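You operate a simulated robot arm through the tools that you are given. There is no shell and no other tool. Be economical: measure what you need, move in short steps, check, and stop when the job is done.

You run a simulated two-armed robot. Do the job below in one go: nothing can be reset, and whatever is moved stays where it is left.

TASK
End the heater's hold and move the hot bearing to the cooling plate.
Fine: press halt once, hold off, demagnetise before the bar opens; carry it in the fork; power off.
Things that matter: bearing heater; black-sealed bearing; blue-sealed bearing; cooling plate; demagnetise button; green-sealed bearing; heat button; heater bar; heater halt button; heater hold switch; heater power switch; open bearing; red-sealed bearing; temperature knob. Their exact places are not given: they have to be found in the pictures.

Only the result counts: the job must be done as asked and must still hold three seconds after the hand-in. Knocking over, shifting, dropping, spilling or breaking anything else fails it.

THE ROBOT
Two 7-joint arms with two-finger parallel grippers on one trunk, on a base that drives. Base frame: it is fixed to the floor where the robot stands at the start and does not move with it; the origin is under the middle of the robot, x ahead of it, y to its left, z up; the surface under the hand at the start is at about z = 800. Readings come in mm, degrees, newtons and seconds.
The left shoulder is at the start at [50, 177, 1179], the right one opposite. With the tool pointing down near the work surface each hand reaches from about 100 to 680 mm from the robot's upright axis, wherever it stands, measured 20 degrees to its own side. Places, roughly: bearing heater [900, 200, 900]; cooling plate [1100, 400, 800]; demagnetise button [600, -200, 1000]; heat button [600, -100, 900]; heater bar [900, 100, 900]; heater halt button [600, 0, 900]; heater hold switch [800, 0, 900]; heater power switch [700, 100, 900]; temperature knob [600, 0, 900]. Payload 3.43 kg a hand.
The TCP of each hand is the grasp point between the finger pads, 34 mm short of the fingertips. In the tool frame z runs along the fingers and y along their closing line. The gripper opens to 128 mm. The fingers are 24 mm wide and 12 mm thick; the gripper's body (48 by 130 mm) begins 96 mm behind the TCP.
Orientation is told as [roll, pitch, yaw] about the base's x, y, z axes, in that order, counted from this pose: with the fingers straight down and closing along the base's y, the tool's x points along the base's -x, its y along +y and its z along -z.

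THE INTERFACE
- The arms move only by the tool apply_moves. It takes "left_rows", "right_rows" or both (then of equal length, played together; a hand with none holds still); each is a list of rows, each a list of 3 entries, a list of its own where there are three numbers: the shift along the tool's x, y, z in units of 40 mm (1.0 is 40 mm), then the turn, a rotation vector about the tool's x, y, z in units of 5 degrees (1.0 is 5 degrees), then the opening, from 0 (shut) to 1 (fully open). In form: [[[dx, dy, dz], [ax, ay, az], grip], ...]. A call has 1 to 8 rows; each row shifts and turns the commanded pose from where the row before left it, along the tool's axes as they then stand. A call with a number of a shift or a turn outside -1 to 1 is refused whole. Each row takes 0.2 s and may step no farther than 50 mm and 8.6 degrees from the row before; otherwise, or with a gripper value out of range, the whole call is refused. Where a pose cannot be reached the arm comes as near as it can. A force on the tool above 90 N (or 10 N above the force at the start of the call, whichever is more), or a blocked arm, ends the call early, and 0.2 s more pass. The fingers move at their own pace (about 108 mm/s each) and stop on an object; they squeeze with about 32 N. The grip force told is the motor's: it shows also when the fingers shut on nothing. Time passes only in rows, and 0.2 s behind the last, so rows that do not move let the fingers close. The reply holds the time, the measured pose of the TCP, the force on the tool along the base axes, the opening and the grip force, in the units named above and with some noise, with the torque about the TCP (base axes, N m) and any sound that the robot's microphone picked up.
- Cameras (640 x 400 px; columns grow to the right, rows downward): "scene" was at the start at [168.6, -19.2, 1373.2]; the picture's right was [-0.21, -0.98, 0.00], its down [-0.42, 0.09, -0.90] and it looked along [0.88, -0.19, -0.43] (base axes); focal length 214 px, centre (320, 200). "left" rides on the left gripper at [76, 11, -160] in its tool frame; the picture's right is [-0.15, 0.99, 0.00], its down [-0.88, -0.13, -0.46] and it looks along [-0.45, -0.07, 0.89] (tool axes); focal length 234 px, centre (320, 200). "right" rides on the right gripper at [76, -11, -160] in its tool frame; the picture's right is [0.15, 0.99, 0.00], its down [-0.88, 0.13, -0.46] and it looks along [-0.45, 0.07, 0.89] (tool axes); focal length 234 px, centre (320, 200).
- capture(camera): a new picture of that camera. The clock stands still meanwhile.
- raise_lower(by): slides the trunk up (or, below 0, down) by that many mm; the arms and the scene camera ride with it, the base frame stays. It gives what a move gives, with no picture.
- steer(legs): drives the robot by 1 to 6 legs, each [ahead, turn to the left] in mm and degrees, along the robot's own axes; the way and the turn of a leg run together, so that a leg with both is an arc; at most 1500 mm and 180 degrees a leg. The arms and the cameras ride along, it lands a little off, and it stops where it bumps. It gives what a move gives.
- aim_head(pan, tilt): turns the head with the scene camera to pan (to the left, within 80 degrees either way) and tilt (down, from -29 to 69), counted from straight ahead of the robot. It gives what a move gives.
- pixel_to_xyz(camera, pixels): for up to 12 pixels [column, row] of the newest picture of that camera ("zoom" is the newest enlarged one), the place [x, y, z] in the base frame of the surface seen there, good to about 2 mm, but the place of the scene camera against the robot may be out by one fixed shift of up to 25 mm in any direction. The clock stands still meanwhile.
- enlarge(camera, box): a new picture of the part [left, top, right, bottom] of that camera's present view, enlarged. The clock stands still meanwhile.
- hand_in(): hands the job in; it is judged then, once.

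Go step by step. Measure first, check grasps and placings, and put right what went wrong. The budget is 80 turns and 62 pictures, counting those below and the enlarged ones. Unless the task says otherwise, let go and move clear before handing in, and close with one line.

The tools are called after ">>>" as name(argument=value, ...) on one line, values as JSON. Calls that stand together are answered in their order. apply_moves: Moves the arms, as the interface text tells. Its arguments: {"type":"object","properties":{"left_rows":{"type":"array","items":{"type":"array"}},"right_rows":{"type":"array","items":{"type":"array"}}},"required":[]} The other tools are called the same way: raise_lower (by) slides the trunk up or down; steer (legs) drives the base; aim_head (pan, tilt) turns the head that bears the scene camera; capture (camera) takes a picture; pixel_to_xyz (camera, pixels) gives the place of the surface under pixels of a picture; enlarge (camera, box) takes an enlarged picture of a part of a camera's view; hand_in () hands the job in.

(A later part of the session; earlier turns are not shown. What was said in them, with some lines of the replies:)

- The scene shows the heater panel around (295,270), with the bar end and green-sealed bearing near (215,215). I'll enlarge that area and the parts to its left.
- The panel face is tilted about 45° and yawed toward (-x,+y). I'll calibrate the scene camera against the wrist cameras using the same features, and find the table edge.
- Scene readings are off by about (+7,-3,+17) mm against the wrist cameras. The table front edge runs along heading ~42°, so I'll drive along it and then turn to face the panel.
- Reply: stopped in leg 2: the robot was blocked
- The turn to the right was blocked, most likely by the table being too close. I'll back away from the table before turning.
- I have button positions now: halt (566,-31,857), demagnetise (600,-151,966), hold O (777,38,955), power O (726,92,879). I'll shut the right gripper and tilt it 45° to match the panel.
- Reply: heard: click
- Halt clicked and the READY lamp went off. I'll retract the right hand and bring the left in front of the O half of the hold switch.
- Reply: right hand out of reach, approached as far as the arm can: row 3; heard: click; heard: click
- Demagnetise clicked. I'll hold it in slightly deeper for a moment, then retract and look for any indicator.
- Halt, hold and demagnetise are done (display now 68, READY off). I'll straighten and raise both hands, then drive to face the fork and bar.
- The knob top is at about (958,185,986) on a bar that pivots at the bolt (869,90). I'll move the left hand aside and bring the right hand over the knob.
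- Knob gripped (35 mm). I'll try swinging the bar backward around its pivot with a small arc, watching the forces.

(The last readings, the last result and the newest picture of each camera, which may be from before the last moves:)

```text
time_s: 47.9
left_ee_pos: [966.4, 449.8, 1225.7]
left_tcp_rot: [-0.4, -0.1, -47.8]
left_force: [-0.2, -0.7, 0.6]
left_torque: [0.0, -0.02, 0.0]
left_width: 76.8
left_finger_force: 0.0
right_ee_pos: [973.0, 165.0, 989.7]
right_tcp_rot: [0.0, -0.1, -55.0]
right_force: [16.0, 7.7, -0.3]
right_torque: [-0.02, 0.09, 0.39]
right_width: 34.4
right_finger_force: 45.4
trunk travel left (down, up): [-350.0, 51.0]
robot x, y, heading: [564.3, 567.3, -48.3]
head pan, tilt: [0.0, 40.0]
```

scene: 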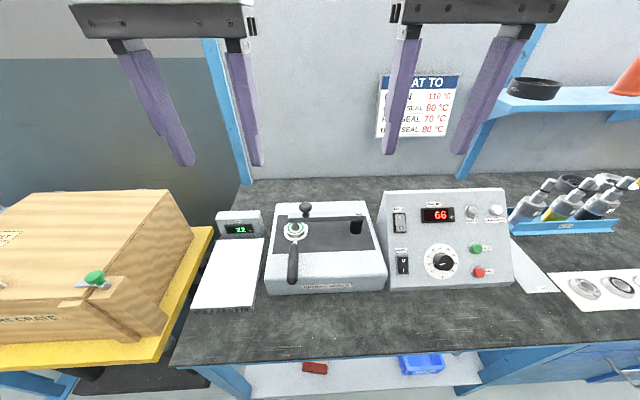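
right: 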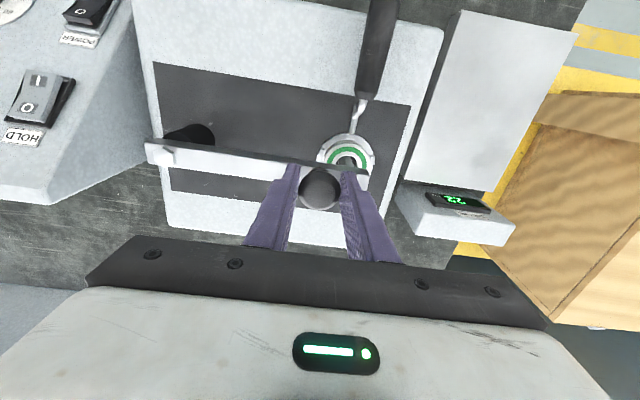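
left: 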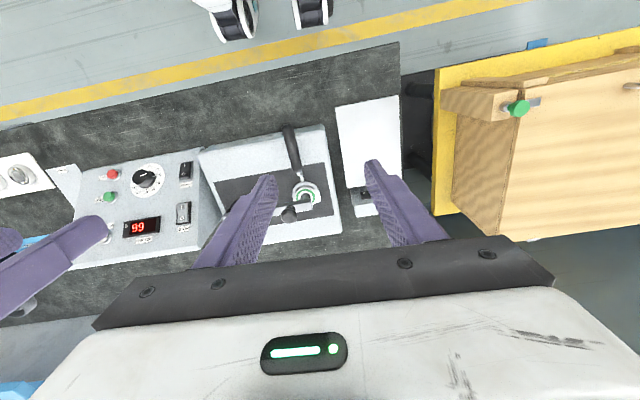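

>>> capture(camera="right")

```text
30 pictures are left
```

right: 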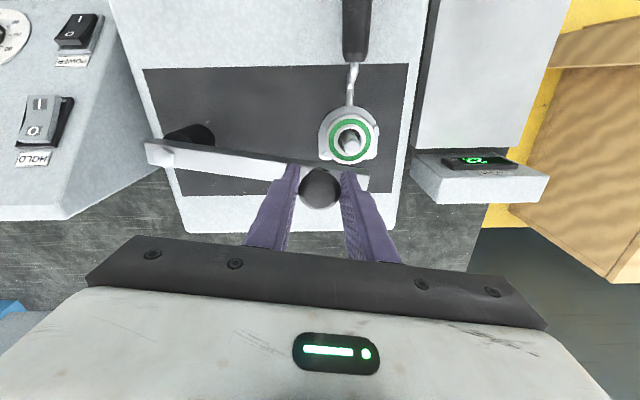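

The bar is swinging back and the limb is now visible through the bearing. I'll continue the arc.

>>> apply_moves(right_rows=[[[-0.286, 0.03, 0], [0, 0, 1], 0], [[-0.286, 0.02, 0], [0, 0, 1], 0], [[-0.286, 0.0, 0], [0, 0, 1], 0], [[-0.286, -0.012, 0], [0, 0, 1], 0], [[-0.286, -0.012, 0], [0, 0, 1], 0], [[-0.286, -0.012, 0], [0, 0, 1], 0]])

```text
time_s: 48.6
left_ee_pos: [971.2, 449.2, 1224.3]
left_tcp_rot: [-0.4, 0.1, -47.6]
left_force: [-1.4, 0.0, 0.4]
left_torque: [0.09, -0.12, 0.01]
left_width: 76.6
left_finger_force: 0.0
right_ee_pos: [994.9, 111.6, 988.0]
right_tcp_rot: [5.1, 0.3, -70.6]
right_force: [73.6, 15.1, -4.9]
right_torque: [-0.75, -0.41, 0.02]
right_width: 34.7
right_finger_force: 45.4
right hand out of reach, approached as far as the arm can: row 3
trunk travel left (down, up): [-350.0, 51.0]
robot x, y, heading: [566.3, 567.7, -47.5]
head pan, tilt: [0.0, 40.0]
stopped in row 3 (right hand): the force on the tool passed its limit at 99 N (the readings are from after the stop); the commanded pose is now the measured one
```

The arm hit its reach limit after about 35° of swing. I'll release, rise clear, and inch the base closer so I can open it further.

>>> apply_moves(right_rows=[[[0, 0, 0], [0, 0, 0], 0.5], [[0, 0, 0], [0, 0, 0], 0.5], [[0, 0, -0.8], [0, 0, 0], 0.5], [[0, 0, -0.8], [0, 0, 0], 0.5]])

>>> steer(legs=[[40, 0]])

>>> capture(camera="right")

```text
time_s: 49.6
left_ee_pos: [965.2, 449.8, 1227.2]
left_tcp_rot: [-0.1, -0.1, -47.7]
left_force: [-0.4, 0.1, 0.4]
left_torque: [0.03, 0.0, 0.02]
left_width: 76.8
left_finger_force: 0.1
right_ee_pos: [967.0, 107.4, 1053.9]
right_tcp_rot: [3.0, 0.9, -71.8]
right_force: [-0.5, 0.6, 0.2]
right_torque: [0.04, -0.02, -0.02]
right_width: 64.1
right_finger_force: 0.1
right hand out of reach, approached as far as the arm can: row 4
trunk travel left (down, up): [-350.0, 51.0]
robot x, y, heading: [566.5, 569.6, -47.8]
head pan, tilt: [0.0, 40.0]
```

```text
time_s: 50.6
left_ee_pos: [981.7, 433.7, 1226.1]
left_tcp_rot: [-0.3, -0.1, -47.6]
left_force: [0.2, -0.4, 0.0]
left_torque: [-0.04, 0.0, 0.01]
left_width: 76.8
left_finger_force: 0.0
right_ee_pos: [982.0, 87.7, 1056.2]
right_tcp_rot: [3.3, 0.7, -72.0]
right_force: [-0.4, 0.7, 0.5]
right_torque: [-0.04, -0.03, 0.01]
right_width: 63.8
right_finger_force: 0.1
trunk travel left (down, up): [-350.0, 51.0]
robot x, y, heading: [581.3, 551.0, -48.3]
head pan, tilt: [0.0, 40.0]
stopped in leg 1: the robot was blocked; the commanded pose is now the measured one
```

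```text
29 pictures are left
```

right: 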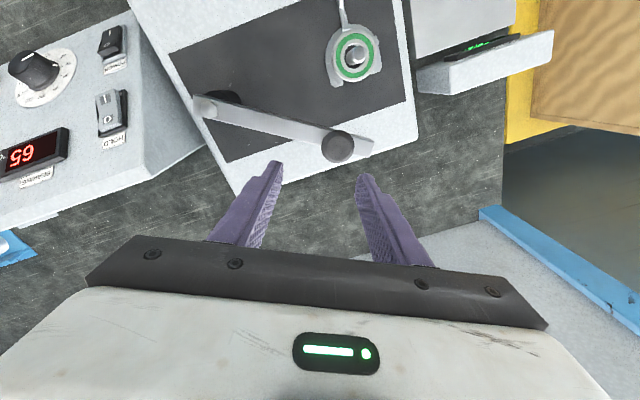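

>>> pixel_to_xyz(camera="right", pixels=[[207, 103], [337, 146], [250, 113], [290, 127], [370, 147], [355, 58], [300, 125], [325, 80]])

```text
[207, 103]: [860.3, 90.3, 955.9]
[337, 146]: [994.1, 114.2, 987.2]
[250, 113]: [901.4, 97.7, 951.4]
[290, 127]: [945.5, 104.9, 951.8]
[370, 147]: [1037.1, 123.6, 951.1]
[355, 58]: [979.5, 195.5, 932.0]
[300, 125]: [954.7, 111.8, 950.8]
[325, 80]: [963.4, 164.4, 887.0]
```

The bar stands about 35° open. I'll push it further with closed fingers from its front side, nearer the pivot.

>>> apply_moves(right_rows=[[[0.785, -0.257, 0], [0, 0, 0], 0], [[0.785, -0.257, 0], [0, 0, 0], 0], [[0, 0, 0], [0, 0, 0], 0], [[0, 0, 0.7], [0, 0, 0], 0], [[0, 0, 0.7], [0, 0, 0], 0], [[0, 0, 0.65], [0, 0, 0], 0]])

>>> capture(camera="right")

```text
time_s: 52.0
left_ee_pos: [975.6, 438.9, 1231.9]
left_tcp_rot: [-0.2, -0.6, -47.7]
left_force: [0.2, 0.2, 0.7]
left_torque: [-0.02, 0.01, 0.0]
left_width: 76.8
left_finger_force: 0.1
right_ee_pos: [989.8, 103.1, 1018.5]
right_tcp_rot: [4.4, -0.8, -72.1]
right_force: [-6.1, 0.6, 86.5]
right_torque: [0.38, 0.98, -0.18]
right_width: 0.0
right_finger_force: 32.2
right hand out of reach, approached as far as the arm can: row 1, 2, 4
trunk travel left (down, up): [-350.0, 51.0]
robot x, y, heading: [581.1, 555.1, -48.0]
head pan, tilt: [0.0, 40.0]
```

```text
28 pictures are left
```

right: 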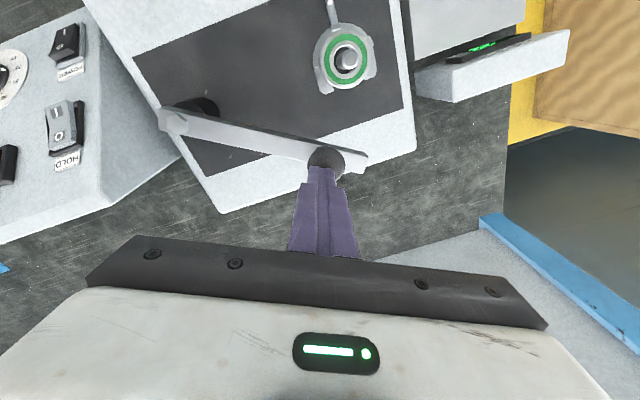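

The tip came down on the knob because the yawed pose was out of reach. I'll lift off, turn the wrist back, and then reposition.

>>> apply_moves(right_rows=[[[0, 0, -0.7], [0, 0, 0], 0], [[0, 0, -0.7], [0, 0, -1], 0], [[0.3, 0, 0], [0, 0, -1], 0], [[0.3, 0, 0], [0, 0, -1], 0], [[0.3, 0, 0], [0, 0, -1], 0], [[0.3, 0, 0], [0, 0, -1], 0]])

```text
time_s: 53.4
left_ee_pos: [982.3, 433.1, 1226.1]
left_tcp_rot: [-0.1, -0.1, -47.5]
left_force: [0.1, 0.2, 0.2]
left_torque: [0.02, 0.03, -0.02]
left_width: 76.7
left_finger_force: 0.0
right_ee_pos: [964.5, 140.6, 1052.5]
right_tcp_rot: [3.2, -0.7, -46.7]
right_force: [-1.4, 0.1, -0.4]
right_torque: [0.01, -0.02, 0.02]
right_width: 0.2
right_finger_force: 31.7
trunk travel left (down, up): [-350.0, 51.0]
robot x, y, heading: [582.2, 548.7, -48.2]
head pan, tilt: [0.0, 40.0]
```

>>> apply_moves(right_rows=[[[0.375, -0.385, 0], [0, 0, 0], 0], [[0, 0, 0.7], [0, 0, 0], 0]])

>>> capture(camera="right")

```text
time_s: 54.0
left_ee_pos: [982.0, 432.7, 1225.9]
left_tcp_rot: [-0.1, 0.0, -47.6]
left_force: [-0.3, -0.5, -0.9]
left_torque: [0.04, 0.01, 0.02]
left_width: 76.8
left_finger_force: 0.0
right_ee_pos: [944.8, 142.3, 1022.0]
right_tcp_rot: [3.4, -0.7, -46.9]
right_force: [0.2, -0.3, -1.0]
right_torque: [0.01, 0.05, 0.02]
right_width: 0.0
right_finger_force: 31.6
trunk travel left (down, up): [-350.0, 51.0]
robot x, y, heading: [579.7, 550.8, -47.8]
head pan, tilt: [0.0, 40.0]
```

```text
27 pictures are left
```

right: 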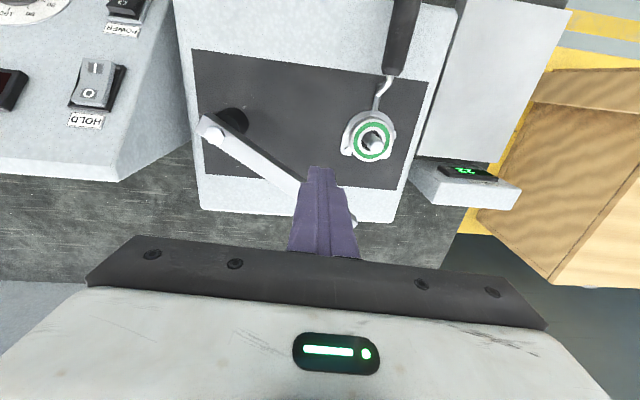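

>>> apply_moves(right_rows=[[[0, 0, 0.6], [0, 0, 0], 0], [[0, 0, 0.57], [0, 0, 0], 0], [[-0.315, -0.195, 0], [0, 0, 0], 0], [[-0.315, -0.195, 0], [0, 0, 0], 0], [[-0.315, -0.195, 0], [0, 0, 0], 0], [[-0.315, -0.195, 0], [0, 0, 0], 0]])

>>> capture(camera="right")

```text
time_s: 55.4
left_ee_pos: [981.5, 432.7, 1224.9]
left_tcp_rot: [-0.1, 0.0, -47.6]
left_force: [0.1, 0.1, -0.3]
left_torque: [0.01, -0.01, 0.01]
left_width: 76.8
left_finger_force: 0.1
right_ee_pos: [958.6, 85.2, 974.9]
right_tcp_rot: [3.4, -0.7, -46.9]
right_force: [-0.2, -0.1, -1.4]
right_torque: [0.0, -0.01, 0.02]
right_width: 0.0
right_finger_force: 32.0
trunk travel left (down, up): [-350.0, 51.0]
robot x, y, heading: [578.2, 547.4, -48.1]
head pan, tilt: [0.0, 40.0]
```

```text
26 pictures are left
```

right: 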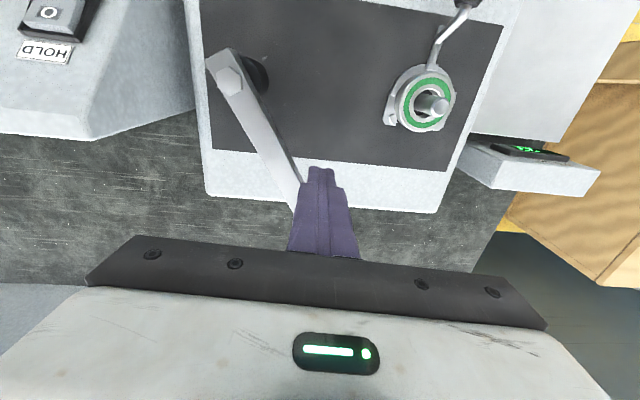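

The bar is now about 60° open, well clear of the bearing. I'll raise the right hand and take it to the power switch, tilting it again.

>>> apply_moves(right_rows=[[[0, 0, -1], [0, 0, 0], 0], [[0, 0, -1], [0, 0, 0], 0], [[0, 0, -1], [0, 0, 0], 0], [[0.85, -0.73, 0], [0, 0, 0], 0], [[0.85, -0.73, 0], [0, 0, 0], 0], [[0.85, -0.73, 0], [0, 0, 0], 0], [[0.85, -0.73, 0], [0, 0, 0], 0], [[0.85, -0.73, 0], [0, 0, 0], 0]])

>>> apply_moves(right_rows=[[[0.4, -0.35, 0], [0, -1, 0], 0], [[0.4, -0.35, 0], [0, -1, 0], 0], [[0, 0, 0], [0, -1, 0], 0], [[0, 0, 0], [0, -1, 0], 0], [[0, 0, 0], [0, -1, 0], 0], [[0, 0, 0], [0, -1, 0], 0], [[0, 0, 0], [0, -1, 0], 0], [[0, 0, 0], [0, -1, 0], 0]])

>>> apply_moves(right_rows=[[[0, 0, 0], [0, -1, 0], 0]])

>>> capture(camera="right")

```text
time_s: 57.2
left_ee_pos: [980.4, 432.6, 1226.3]
left_tcp_rot: [0.0, 0.0, -47.6]
left_force: [0.2, 0.3, 1.0]
left_torque: [-0.03, -0.02, 0.01]
left_width: 76.8
left_finger_force: 0.2
right_ee_pos: [729.2, 106.0, 1085.1]
right_tcp_rot: [3.3, -0.6, -47.0]
right_force: [-0.1, 0.4, -1.3]
right_torque: [0.0, -0.01, -0.01]
right_width: 0.0
right_finger_force: 31.9
trunk travel left (down, up): [-350.0, 51.0]
robot x, y, heading: [578.0, 549.9, -48.0]
head pan, tilt: [0.0, 40.0]
```

```text
time_s: 59.0
left_ee_pos: [982.5, 432.0, 1226.6]
left_tcp_rot: [0.0, 0.0, -47.5]
left_force: [0.7, -0.3, -0.2]
left_torque: [0.02, 0.02, -0.02]
left_width: 76.8
left_finger_force: 0.1
right_ee_pos: [697.3, 99.3, 1087.5]
right_tcp_rot: [4.3, -40.7, -49.8]
right_force: [-0.7, -0.1, -0.2]
right_torque: [0.01, 0.01, -0.01]
right_width: 0.0
right_finger_force: 32.4
right hand out of reach, approached as far as the arm can: row 8
trunk travel left (down, up): [-350.0, 51.0]
robot x, y, heading: [584.4, 547.2, -47.9]
head pan, tilt: [0.0, 40.0]
```

```text
time_s: 59.4
left_ee_pos: [982.6, 433.1, 1225.9]
left_tcp_rot: [0.0, 0.1, -47.6]
left_force: [-0.5, -0.6, 0.0]
left_torque: [-0.01, 0.01, 0.02]
left_width: 76.6
left_finger_force: 0.1
right_ee_pos: [712.0, 87.1, 1094.0]
right_tcp_rot: [4.7, -45.6, -50.2]
right_force: [0.4, -1.0, -0.7]
right_torque: [0.0, 0.0, -0.01]
right_width: 0.0
right_finger_force: 32.4
right hand out of reach, approached as far as the arm can: row 1
trunk travel left (down, up): [-350.0, 51.0]
robot x, y, heading: [581.4, 553.1, -48.0]
head pan, tilt: [0.0, 40.0]
```

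```text
25 pictures are left
```

right: 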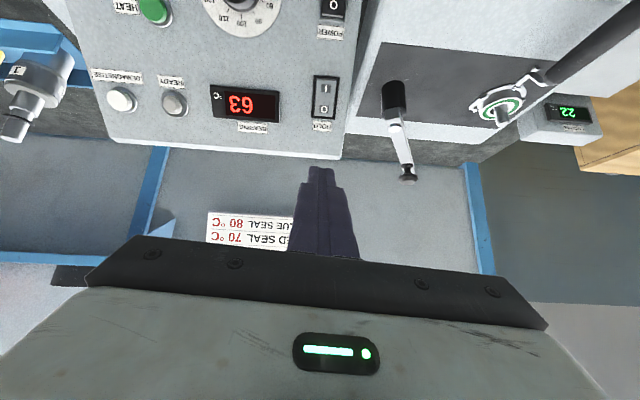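

>>> apply_moves(right_rows=[[[0.7, 0.03, 0.68], [0, 0, 0], 0], [[0.7, 0.03, 0.68], [0, 0, 0], 0], [[0.7, 0.03, 0.68], [0, 0, 0], 0], [[0.7, 0.03, 0.65], [0, 0, 0], 0]])

>>> capture(camera="right")

```text
time_s: 60.4
left_ee_pos: [982.5, 433.3, 1226.4]
left_tcp_rot: [-0.1, 0.0, -47.6]
left_force: [-0.2, -0.1, 0.4]
left_torque: [-0.01, 0.01, 0.01]
left_width: 76.8
left_finger_force: 0.0
right_ee_pos: [730.5, 88.0, 940.6]
right_tcp_rot: [4.7, -45.7, -50.2]
right_force: [-1.0, 0.2, -0.7]
right_torque: [0.03, 0.0, -0.01]
right_width: 0.0
right_finger_force: 31.9
right hand out of reach, approached as far as the arm can: row 1, 2
trunk travel left (down, up): [-350.0, 51.0]
robot x, y, heading: [582.0, 550.4, -47.7]
head pan, tilt: [0.0, 40.0]
```

```text
24 pictures are left
```

right: 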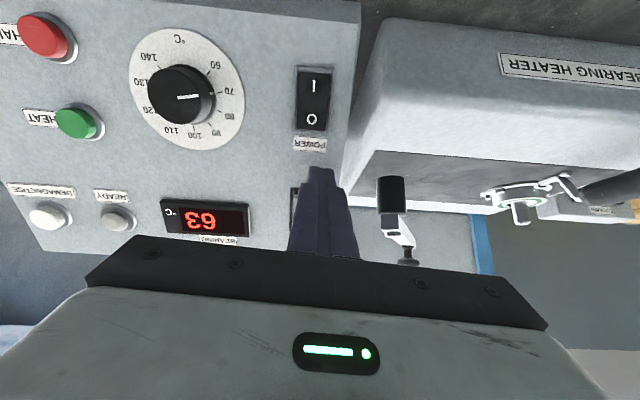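

>>> pixel_to_xyz(camera="right", pixels=[[312, 119], [314, 87], [308, 145], [312, 126], [340, 140]])

```text
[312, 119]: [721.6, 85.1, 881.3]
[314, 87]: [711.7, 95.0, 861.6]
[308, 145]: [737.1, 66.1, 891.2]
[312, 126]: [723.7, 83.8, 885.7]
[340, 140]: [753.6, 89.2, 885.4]
```

>>> apply_moves(right_rows=[[[0, 0, -0.5], [0, 0, 0], 0], [[0.5, -0.14, 0], [0, 0, 0], 0], [[0.52, -0.145, 0], [0, 0, 0], 0]])

>>> enlarge(camera="right", box=[240, 80, 400, 240])

```text
time_s: 61.2
left_ee_pos: [982.0, 432.2, 1227.0]
left_tcp_rot: [-0.1, 0.0, -47.6]
left_force: [-0.8, -0.6, -0.4]
left_torque: [0.0, 0.06, -0.03]
left_width: 77.0
left_finger_force: 0.1
right_ee_pos: [710.1, 97.0, 916.4]
right_tcp_rot: [4.6, -45.6, -50.2]
right_force: [-0.7, 0.2, 0.6]
right_torque: [0.05, -0.03, 0.01]
right_width: 0.0
right_finger_force: 31.6
right hand out of reach, approached as far as the arm can: row 1, 2, 3
trunk travel left (down, up): [-350.0, 51.0]
robot x, y, heading: [582.1, 552.4, -47.9]
head pan, tilt: [0.0, 40.0]
```

```text
2.50 times, centred on (320, 160) of right
```

zoom: 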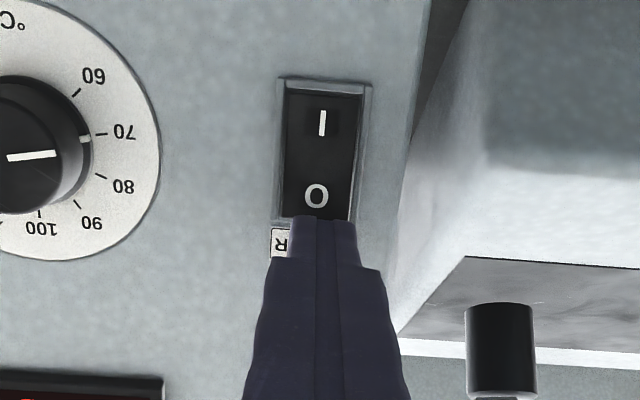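

>>> apply_moves(right_rows=[[[0.25, 0, 0], [0, 0, 0], 0], [[0, 0, 0.2], [0, 0, 0], 0]])

```text
time_s: 61.8
left_ee_pos: [981.4, 434.4, 1227.2]
left_tcp_rot: [-0.2, -0.2, -47.6]
left_force: [0.6, -0.4, 0.6]
left_torque: [-0.01, -0.02, -0.01]
left_width: 76.5
left_finger_force: 0.0
right_ee_pos: [709.8, 99.9, 907.8]
right_tcp_rot: [4.7, -45.9, -50.1]
right_force: [-14.5, 8.7, 17.0]
right_torque: [-0.01, 0.36, 0.0]
right_width: 0.1
right_finger_force: 32.1
trunk travel left (down, up): [-350.0, 51.0]
robot x, y, heading: [579.5, 550.4, -48.2]
head pan, tilt: [0.0, 40.0]
heard: click
```

Click heard with the tip on the power switch's O half. I'll lift straight up and verify.

>>> apply_moves(right_rows=[[[-0.3, 0, -0.6], [0, 0, 0], 0], [[-0.6, 0, -0.6], [0, 0, 0], 0], [[-0.6, 0, -0.6], [0, 0, 0], 0], [[-0.6, 0, -0.6], [0, 0, 0], 0], [[-0.6, 0, -0.6], [0, 0, 0], 0]])

>>> enlarge(camera="right", box=[60, 0, 460, 250])

```text
time_s: 63.0
left_ee_pos: [981.8, 432.7, 1225.7]
left_tcp_rot: [-0.1, 0.0, -47.7]
left_force: [0.1, -0.5, -0.1]
left_torque: [-0.01, 0.04, -0.01]
left_width: 76.8
left_finger_force: 0.0
right_ee_pos: [718.9, 80.2, 1055.9]
right_tcp_rot: [4.6, -45.6, -50.1]
right_force: [-0.9, -0.8, 0.0]
right_torque: [0.05, -0.01, 0.01]
right_width: 0.2
right_finger_force: 31.9
right hand out of reach, approached as far as the arm can: row 1, 2, 3
trunk travel left (down, up): [-350.0, 51.0]
robot x, y, heading: [580.8, 550.2, -47.9]
head pan, tilt: [0.0, 40.0]
```

```text
1.60 times, centred on (260, 125) of right
```

zoom: 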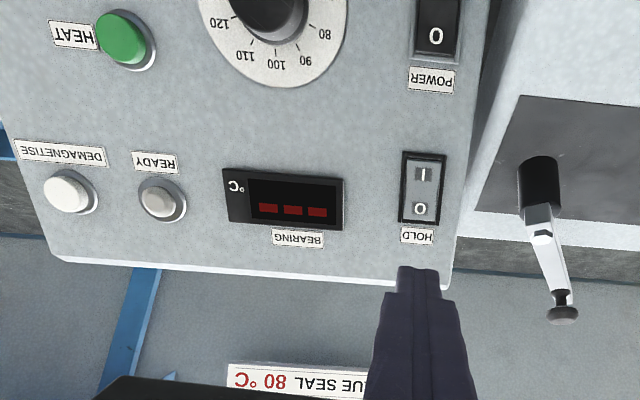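

The display is dashed out, so power is off; hold is O and the bar is open. Now the left hand goes above the fork handle.

>>> apply_moves(left_rows=[[[-0.224, -0.585, 0.807], [0, 0, -0.48], 0.6], [[-0.224, -0.585, 0.807], [0, 0, 0], 0.6], [[-0.224, -0.585, 0.807], [0, 0, 0], 0.6], [[-0.224, -0.585, 0.807], [0, 0, 0], 0.6], [[-0.224, -0.585, 0.807], [0, 0, 0], 0.6], [[-0.224, -0.585, 0.807], [0, 0, 0], 0.6], [[-0.224, -0.585, 0.807], [0, 0, 0], 0.6]])

>>> capture(camera="left")

```text
time_s: 64.6
left_ee_pos: [910.0, 271.6, 999.5]
left_tcp_rot: [0.0, 0.0, -45.1]
left_force: [0.6, 0.6, -0.7]
left_torque: [0.03, 0.02, 0.01]
left_width: 76.5
left_finger_force: 0.1
right_ee_pos: [720.4, 79.6, 1055.0]
right_tcp_rot: [4.7, -45.6, -50.2]
right_force: [-0.6, 0.7, -0.2]
right_torque: [0.0, -0.01, -0.01]
right_width: 0.0
right_finger_force: 32.3
trunk travel left (down, up): [-350.0, 51.0]
robot x, y, heading: [582.6, 550.5, -48.1]
head pan, tilt: [0.0, 40.0]
```

```text
21 pictures are left
```

left: 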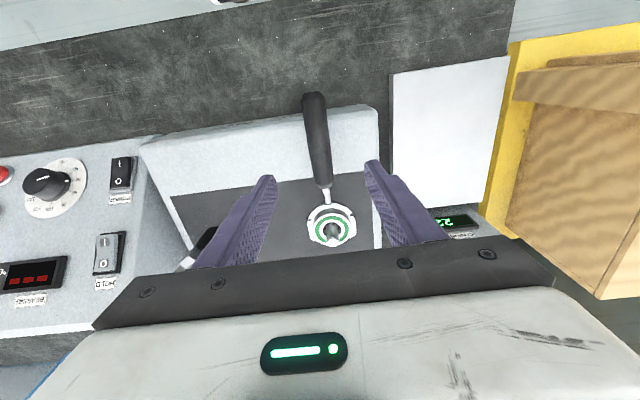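

>>> pixel_to_xyz(camera="left", pixels=[[314, 98], [315, 120], [318, 140], [322, 170], [312, 155], [328, 155], [324, 183], [328, 200], [332, 231], [312, 230], [353, 225], [280, 165]])

>>> enlarge(camera="left", box=[270, 80, 390, 250])

```text
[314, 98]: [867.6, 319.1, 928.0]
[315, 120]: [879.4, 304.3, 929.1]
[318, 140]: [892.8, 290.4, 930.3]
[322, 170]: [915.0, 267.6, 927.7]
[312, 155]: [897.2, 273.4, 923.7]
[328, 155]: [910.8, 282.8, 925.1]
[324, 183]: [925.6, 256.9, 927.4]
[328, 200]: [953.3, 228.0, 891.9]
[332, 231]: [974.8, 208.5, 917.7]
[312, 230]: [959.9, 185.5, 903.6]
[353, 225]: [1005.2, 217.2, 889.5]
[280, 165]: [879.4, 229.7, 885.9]
```

```text
2.35 times, centred on (330, 165) of left
```

zoom: 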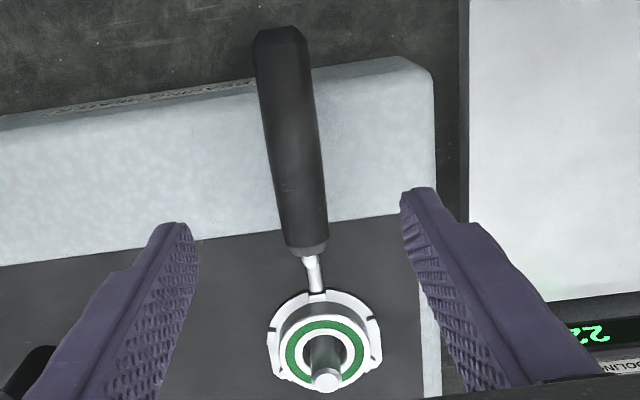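

Handle axis passes right under the TCP at about (910,272), top z 930. Descending to z 925 and closing.

>>> apply_moves(left_rows=[[[0, 0.0, 0.7], [0, 0, 0], 0.5], [[0, 0, 0.7], [0, 0, 0], 0.5], [[0, 0, 0.45], [0, 0, 0], 0.5], [[0, 0, 0], [0, 0, 0], 0], [[0, 0, 0], [0, 0, 0], 0], [[0, 0, 0], [0, 0, 0], 0]])

```text
time_s: 66.0
left_ee_pos: [907.7, 272.5, 926.9]
left_tcp_rot: [-0.2, 0.0, -45.1]
left_force: [0.7, 0.4, -0.6]
left_torque: [-0.13, -0.13, 0.14]
left_width: 22.2
left_finger_force: 32.0
right_ee_pos: [719.7, 81.0, 1055.0]
right_tcp_rot: [4.7, -45.6, -50.2]
right_force: [0.1, 0.4, 0.8]
right_torque: [0.0, -0.01, 0.0]
right_width: 0.0
right_finger_force: 31.8
trunk travel left (down, up): [-350.0, 51.0]
robot x, y, heading: [578.5, 551.3, -47.9]
head pan, tilt: [0.0, 40.0]
```

>>> apply_moves(left_rows=[[[0, 0, -0.1], [0, 0, 0], 0], [[0, 0, -0.15], [0, 0, 0], 0], [[0, 0, -0.15], [0, 0, 0], 0]])

>>> capture(camera="left")

>>> enlarge(camera="scene", box=[190, 190, 390, 315])

```text
time_s: 66.8
left_ee_pos: [908.6, 272.7, 940.9]
left_tcp_rot: [-0.1, 0.1, -45.2]
left_force: [0.3, 1.1, -4.2]
left_torque: [0.18, 0.15, -0.03]
left_width: 22.4
left_finger_force: 32.2
right_ee_pos: [719.9, 79.0, 1055.0]
right_tcp_rot: [4.6, -45.7, -50.1]
right_force: [-0.2, 0.1, 0.2]
right_torque: [0.01, 0.05, -0.02]
right_width: 0.0
right_finger_force: 32.1
trunk travel left (down, up): [-350.0, 51.0]
robot x, y, heading: [580.8, 546.5, -48.0]
head pan, tilt: [0.0, 40.0]
```

```text
19 pictures are left
```

left: 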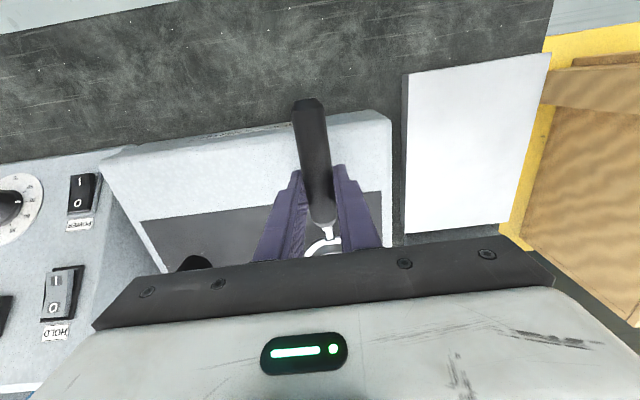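

```text
3.20 times, centred on (290, 252) of scene
```

zoom: 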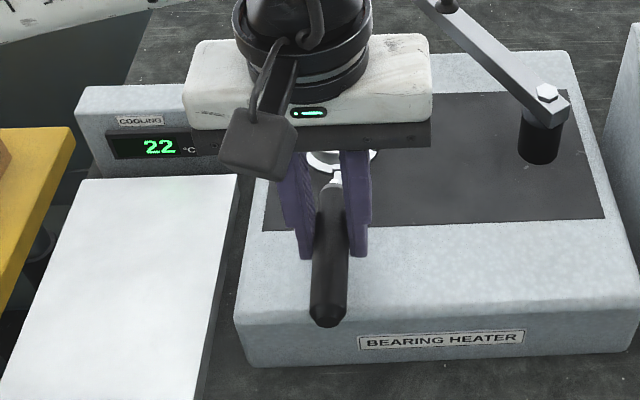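

>>> apply_moves(left_rows=[[[0, 0, -0.25], [0, 0, 0], 0], [[0, 0, -0.3], [0, 0, 0], 0], [[0, 0, -0.3], [0, 0, 0], 0], [[0, 0, -0.3], [0, 0, 0], 0], [[0, 0, -0.3], [0, 0, 0], 0], [[0, 0, -0.2], [0, 0, 0], 0]])

>>> capture(camera="right")

```text
time_s: 68.2
left_ee_pos: [908.8, 272.4, 1009.2]
left_tcp_rot: [0.0, 0.1, -45.1]
left_force: [-0.5, -0.3, -3.4]
left_torque: [0.22, 0.12, 0.01]
left_width: 22.2
left_finger_force: 31.9
right_ee_pos: [719.8, 79.8, 1055.4]
right_tcp_rot: [4.7, -45.6, -50.2]
right_force: [0.2, 0.2, -0.1]
right_torque: [-0.01, -0.03, 0.0]
right_width: 0.0
right_finger_force: 31.7
trunk travel left (down, up): [-350.0, 51.0]
robot x, y, heading: [581.3, 552.2, -47.9]
head pan, tilt: [0.0, 40.0]
```

```text
17 pictures are left
```

right: 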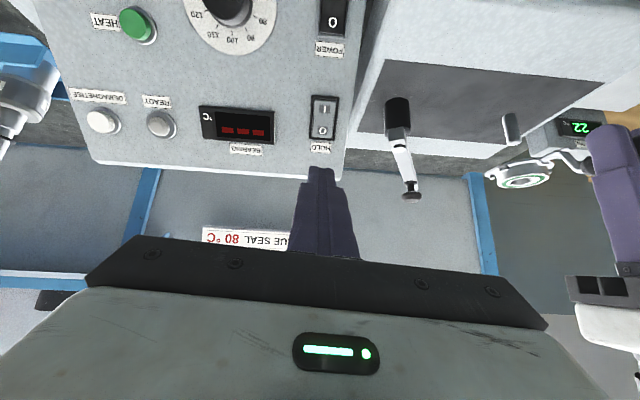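

The bearing with its green seal sits in the fork at (525,180), clear of the limb. Carrying it over the cooling plate centre.

>>> apply_moves(left_rows=[[[0.1, 0.25, 0], [0, 0, 0], 0], [[0.19, 0.55, 0], [0, 0, 0], 0], [[0.2, 0.6, 0], [0, 0, 0], 0], [[0.22, 0.65, 0], [0, 0, 0], 0], [[0.22, 0.65, 0], [0, 0, 0], 0], [[0.22, 0.62, 0], [0, 0, 0], 0], [[0.2, 0.55, 0], [0, 0, 0], 0], [[0.12, 0.39, 0], [0, 0, 0], 0]])

>>> capture(camera="left")

>>> enlarge(camera="scene", box=[150, 180, 330, 320])

```text
time_s: 70.0
left_ee_pos: [988.9, 435.9, 1007.4]
left_tcp_rot: [-0.1, 0.0, -45.3]
left_force: [0.4, -0.1, -4.2]
left_torque: [0.18, 0.14, 0.01]
left_width: 22.2
left_finger_force: 32.3
right_ee_pos: [720.5, 81.3, 1055.1]
right_tcp_rot: [4.6, -45.5, -50.2]
right_force: [0.1, -0.1, 0.2]
right_torque: [0.01, -0.05, -0.02]
right_width: 0.2
right_finger_force: 31.5
trunk travel left (down, up): [-350.0, 51.0]
robot x, y, heading: [581.4, 549.2, -47.6]
head pan, tilt: [0.0, 40.0]
```

```text
16 pictures are left
```

left: 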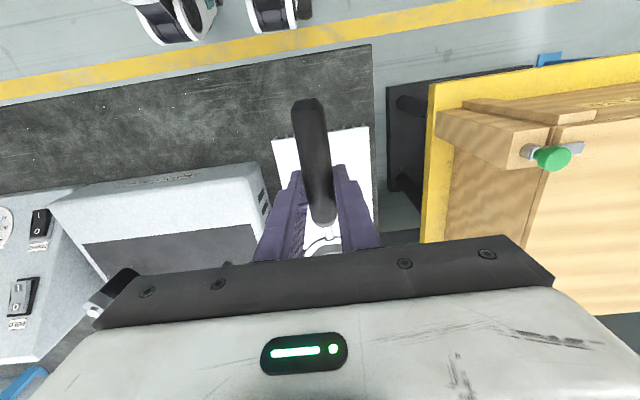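

```text
2.86 times, centred on (240, 250) of scene
```

zoom: 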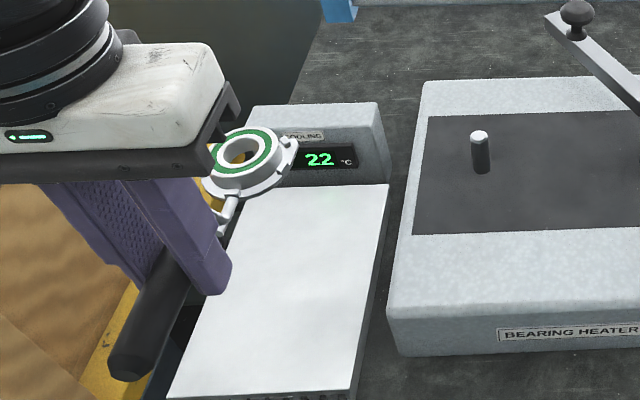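

>>> pixel_to_xyz(camera="zoom", pixels=[[225, 180], [270, 140], [265, 170], [222, 140], [285, 185], [380, 190], [345, 385], [175, 390], [480, 135], [245, 195]])

```text
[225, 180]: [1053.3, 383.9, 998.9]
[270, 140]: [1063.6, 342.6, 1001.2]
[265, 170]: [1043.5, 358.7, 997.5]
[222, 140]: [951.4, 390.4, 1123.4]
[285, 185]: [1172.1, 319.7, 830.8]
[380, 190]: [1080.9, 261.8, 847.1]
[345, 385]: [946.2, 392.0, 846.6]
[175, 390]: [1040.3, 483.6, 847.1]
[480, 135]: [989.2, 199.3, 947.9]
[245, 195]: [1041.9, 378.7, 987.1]
```

Bearing is centred over the plate (about (1058,364) versus plate centre (1060,372)). Lowering to just above contact, then in small steps.

>>> apply_moves(left_rows=[[[0, 0, 0.5], [0, 0, 0], 0], [[0, 0, 0.6], [0, 0, 0], 0], [[0, 0, 0.6], [0, 0, 0], 0], [[0, 0, 0.6], [0, 0, 0], 0], [[0, 0, 0.5], [0, 0, 0], 0], [[0, 0, 0.3], [0, 0, 0], 0]])

>>> apply_moves(left_rows=[[[0, 0, 0.1], [0, 0, 0], 0], [[0, 0, 0.08], [0, 0, 0], 0]])

```text
time_s: 71.4
left_ee_pos: [988.0, 433.6, 882.8]
left_tcp_rot: [-0.1, 0.0, -45.2]
left_force: [-0.2, -0.6, -4.6]
left_torque: [0.16, 0.14, 0.0]
left_width: 22.0
left_finger_force: 32.3
right_ee_pos: [720.9, 80.2, 1054.9]
right_tcp_rot: [4.8, -45.6, -50.2]
right_force: [0.9, 0.0, -0.3]
right_torque: [-0.01, 0.0, 0.01]
right_width: 0.0
right_finger_force: 31.3
trunk travel left (down, up): [-350.0, 51.0]
robot x, y, heading: [580.0, 552.1, -47.9]
head pan, tilt: [0.0, 40.0]
```

```text
time_s: 72.0
left_ee_pos: [987.5, 434.4, 876.3]
left_tcp_rot: [-0.1, 0.0, -45.2]
left_force: [0.0, 0.0, -4.5]
left_torque: [0.2, 0.15, 0.03]
left_width: 22.2
left_finger_force: 32.2
right_ee_pos: [720.2, 80.2, 1056.4]
right_tcp_rot: [4.7, -45.6, -50.2]
right_force: [0.3, -0.1, 0.6]
right_torque: [-0.01, -0.01, 0.01]
right_width: 0.1
right_finger_force: 32.2
trunk travel left (down, up): [-350.0, 51.0]
robot x, y, heading: [575.5, 550.9, -47.9]
head pan, tilt: [0.0, 40.0]
```

>>> apply_moves(left_rows=[[[0, 0, 0.07], [0, 0, 0], 0], [[0, 0, 0.04], [0, 0, 0], 0]])

>>> enlarge(camera="scene", box=[150, 180, 330, 320])

```text
time_s: 72.6
left_ee_pos: [988.8, 433.9, 871.8]
left_tcp_rot: [-0.1, 0.0, -45.2]
left_force: [-0.4, -0.3, -3.8]
left_torque: [0.16, 0.17, 0.02]
left_width: 22.5
left_finger_force: 32.1
right_ee_pos: [719.3, 80.0, 1055.4]
right_tcp_rot: [4.7, -45.6, -50.2]
right_force: [0.4, 0.2, 0.0]
right_torque: [0.0, 0.03, -0.02]
right_width: 0.1
right_finger_force: 32.0
trunk travel left (down, up): [-350.0, 51.0]
robot x, y, heading: [582.0, 549.0, -47.9]
head pan, tilt: [0.0, 40.0]
```

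```text
2.86 times, centred on (240, 250) of scene
```

zoom: 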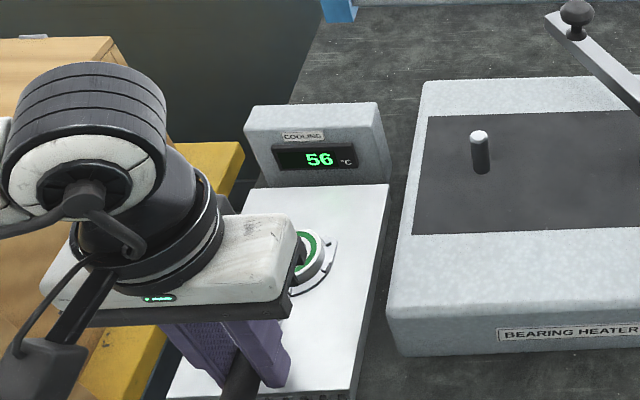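

The cooling display now reads 56 °C, so the bearing is at the plate. I'll step down 2 mm at a time until the weight comes off the hand.

>>> apply_moves(left_rows=[[[0, 0, 0.05], [0, 0, 0], 0], [[0, 0, 0], [0, 0, 0], 0]])

>>> apply_moves(left_rows=[[[0, 0, 0.03], [0, 0, 0], 0], [[0, 0, 0], [0, 0, 0], 0]])

```text
time_s: 73.2
left_ee_pos: [987.8, 432.9, 872.2]
left_tcp_rot: [-0.1, -0.3, -45.1]
left_force: [1.1, 1.9, 5.8]
left_torque: [-0.39, -0.4, 0.05]
left_width: 22.3
left_finger_force: 32.4
right_ee_pos: [720.2, 80.2, 1055.1]
right_tcp_rot: [4.7, -45.7, -50.2]
right_force: [0.2, -0.3, -0.2]
right_torque: [0.0, 0.0, -0.01]
right_width: 0.0
right_finger_force: 31.9
trunk travel left (down, up): [-350.0, 51.0]
robot x, y, heading: [580.2, 546.4, -47.7]
head pan, tilt: [0.0, 40.0]
```

```text
time_s: 73.8
left_ee_pos: [988.1, 433.4, 871.6]
left_tcp_rot: [-0.2, -0.2, -45.0]
left_force: [1.0, 3.0, 18.6]
left_torque: [-0.39, -0.4, 0.09]
left_width: 22.4
left_finger_force: 31.9
right_ee_pos: [719.4, 80.3, 1056.1]
right_tcp_rot: [4.7, -45.6, -50.3]
right_force: [0.2, -0.3, -0.1]
right_torque: [0.02, 0.0, 0.0]
right_width: 0.3
right_finger_force: 32.0
trunk travel left (down, up): [-350.0, 51.0]
robot x, y, heading: [582.1, 550.0, -48.0]
head pan, tilt: [0.0, 40.0]
```

>>> apply_moves(left_rows=[[[0, 0, -0.05], [0, 0, 0], 0], [[0, 0, 0], [0, 0, 0], 0.22], [[0, 0, 0], [0, 0, 0], 0.26], [[0, 0, 0], [0, 0, 0], 0.3], [[0, 0, 0], [0, 0, 0], 0.3]])

>>> capture(camera="left")

>>> enlarge(camera="scene", box=[150, 180, 330, 320])

```text
time_s: 75.0
left_ee_pos: [988.0, 434.0, 871.4]
left_tcp_rot: [-0.2, 0.0, -45.1]
left_force: [0.2, 1.0, 0.1]
left_torque: [0.02, 0.03, 0.02]
left_width: 38.5
left_finger_force: 0.1
right_ee_pos: [720.3, 79.8, 1056.1]
right_tcp_rot: [4.7, -45.5, -50.1]
right_force: [0.3, -0.8, -0.7]
right_torque: [0.02, 0.02, -0.01]
right_width: 0.0
right_finger_force: 31.9
trunk travel left (down, up): [-350.0, 51.0]
robot x, y, heading: [577.8, 549.2, -47.7]
head pan, tilt: [0.0, 40.0]
```

```text
13 pictures are left
```

left: 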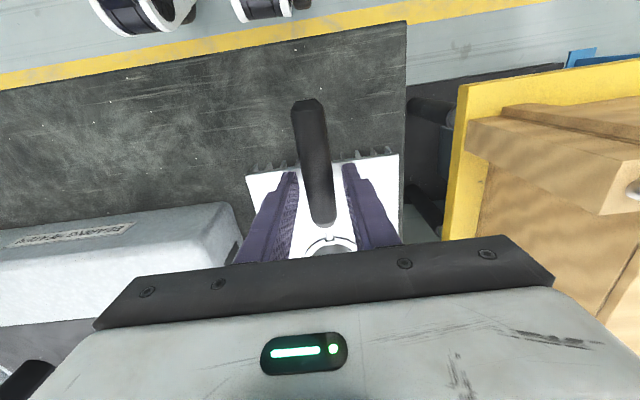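

```text
2.86 times, centred on (240, 250) of scene
```

zoom: 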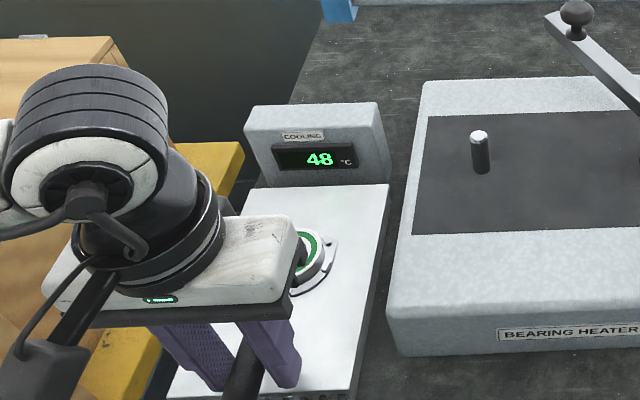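

>>> pixel_to_xyz(camera="left", pixels=[[307, 105], [311, 140], [316, 175], [321, 210], [330, 240]])

>>> apply_moves(left_rows=[[[0, 0, 0], [0, 0, 0], 0.5], [[0, 0, 0], [0, 0, 0], 0.6], [[0, 0, -0.3], [0, 0, 0], 0.6], [[0, 0, -0.7], [0, 0, 0], 0.6], [[0, 0, -1], [0, 0, 0], 0.6], [[0, 0, -1], [0, 0, 0], 0.6], [[0, 0, -1], [0, 0, 0], 0.6], [[0.5, 0, -1], [0, 0, 0], 0.6]])

>>> capture(camera="left")

```text
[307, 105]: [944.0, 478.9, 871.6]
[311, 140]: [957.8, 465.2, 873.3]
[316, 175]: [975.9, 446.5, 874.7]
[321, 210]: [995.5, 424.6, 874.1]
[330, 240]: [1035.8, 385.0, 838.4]
```

```text
time_s: 76.8
left_ee_pos: [973.9, 448.7, 1071.2]
left_tcp_rot: [-0.1, 0.1, -45.2]
left_force: [-0.5, 0.2, -0.3]
left_torque: [0.0, -0.01, -0.03]
left_width: 76.7
left_finger_force: 0.1
right_ee_pos: [719.6, 80.7, 1056.3]
right_tcp_rot: [4.7, -45.7, -50.1]
right_force: [0.6, -0.4, 0.3]
right_torque: [0.03, -0.03, -0.01]
right_width: 0.0
right_finger_force: 31.5
trunk travel left (down, up): [-350.0, 51.0]
robot x, y, heading: [580.9, 551.9, -47.8]
head pan, tilt: [0.0, 40.0]
```

```text
11 pictures are left
```

left: 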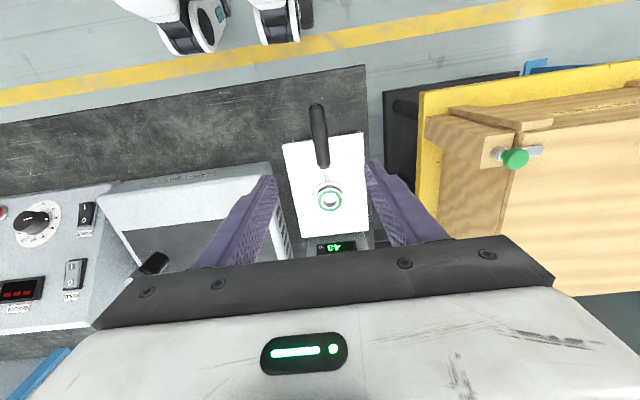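

The bearing and fork rest level on the plate, and the display reads 43 and falling. One last check of the whole bench.

>>> capture(camera="scene")

>>> enlarge(camera="left", box=[270, 90, 390, 260])

```text
10 pictures are left
```

scene: 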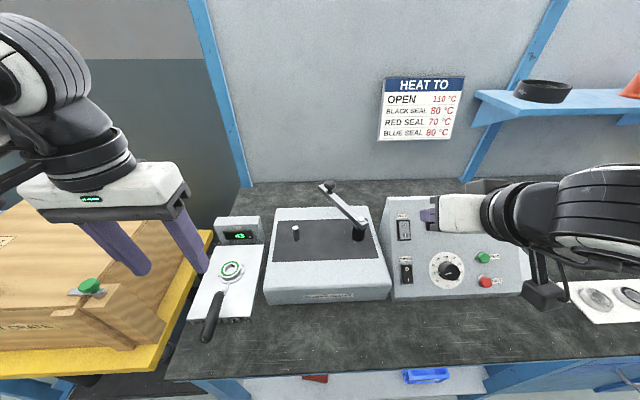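

```text
2.35 times, centred on (330, 175) of left
```

zoom: 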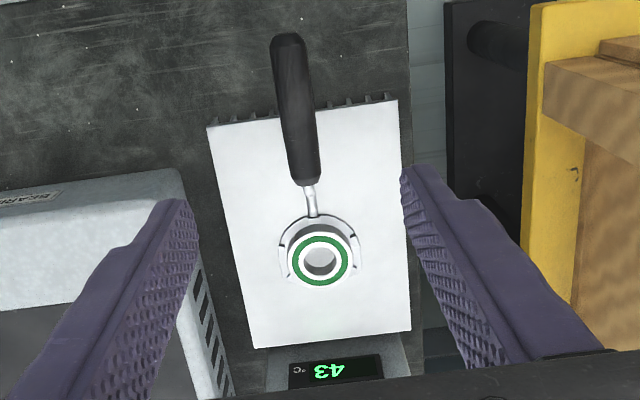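

Everything is in place: the bearing is on the plate in the fork, the bar is open, hold and power are off, and both hands are clear. Handing in.

>>> hand_in()

```text
The job is handed in.
```

The heater's hold is ended and the green-sealed bearing is cooling on the plate, still in its fork: halt pressed once, hold off, demagnetised before the bar was opened, and power off.
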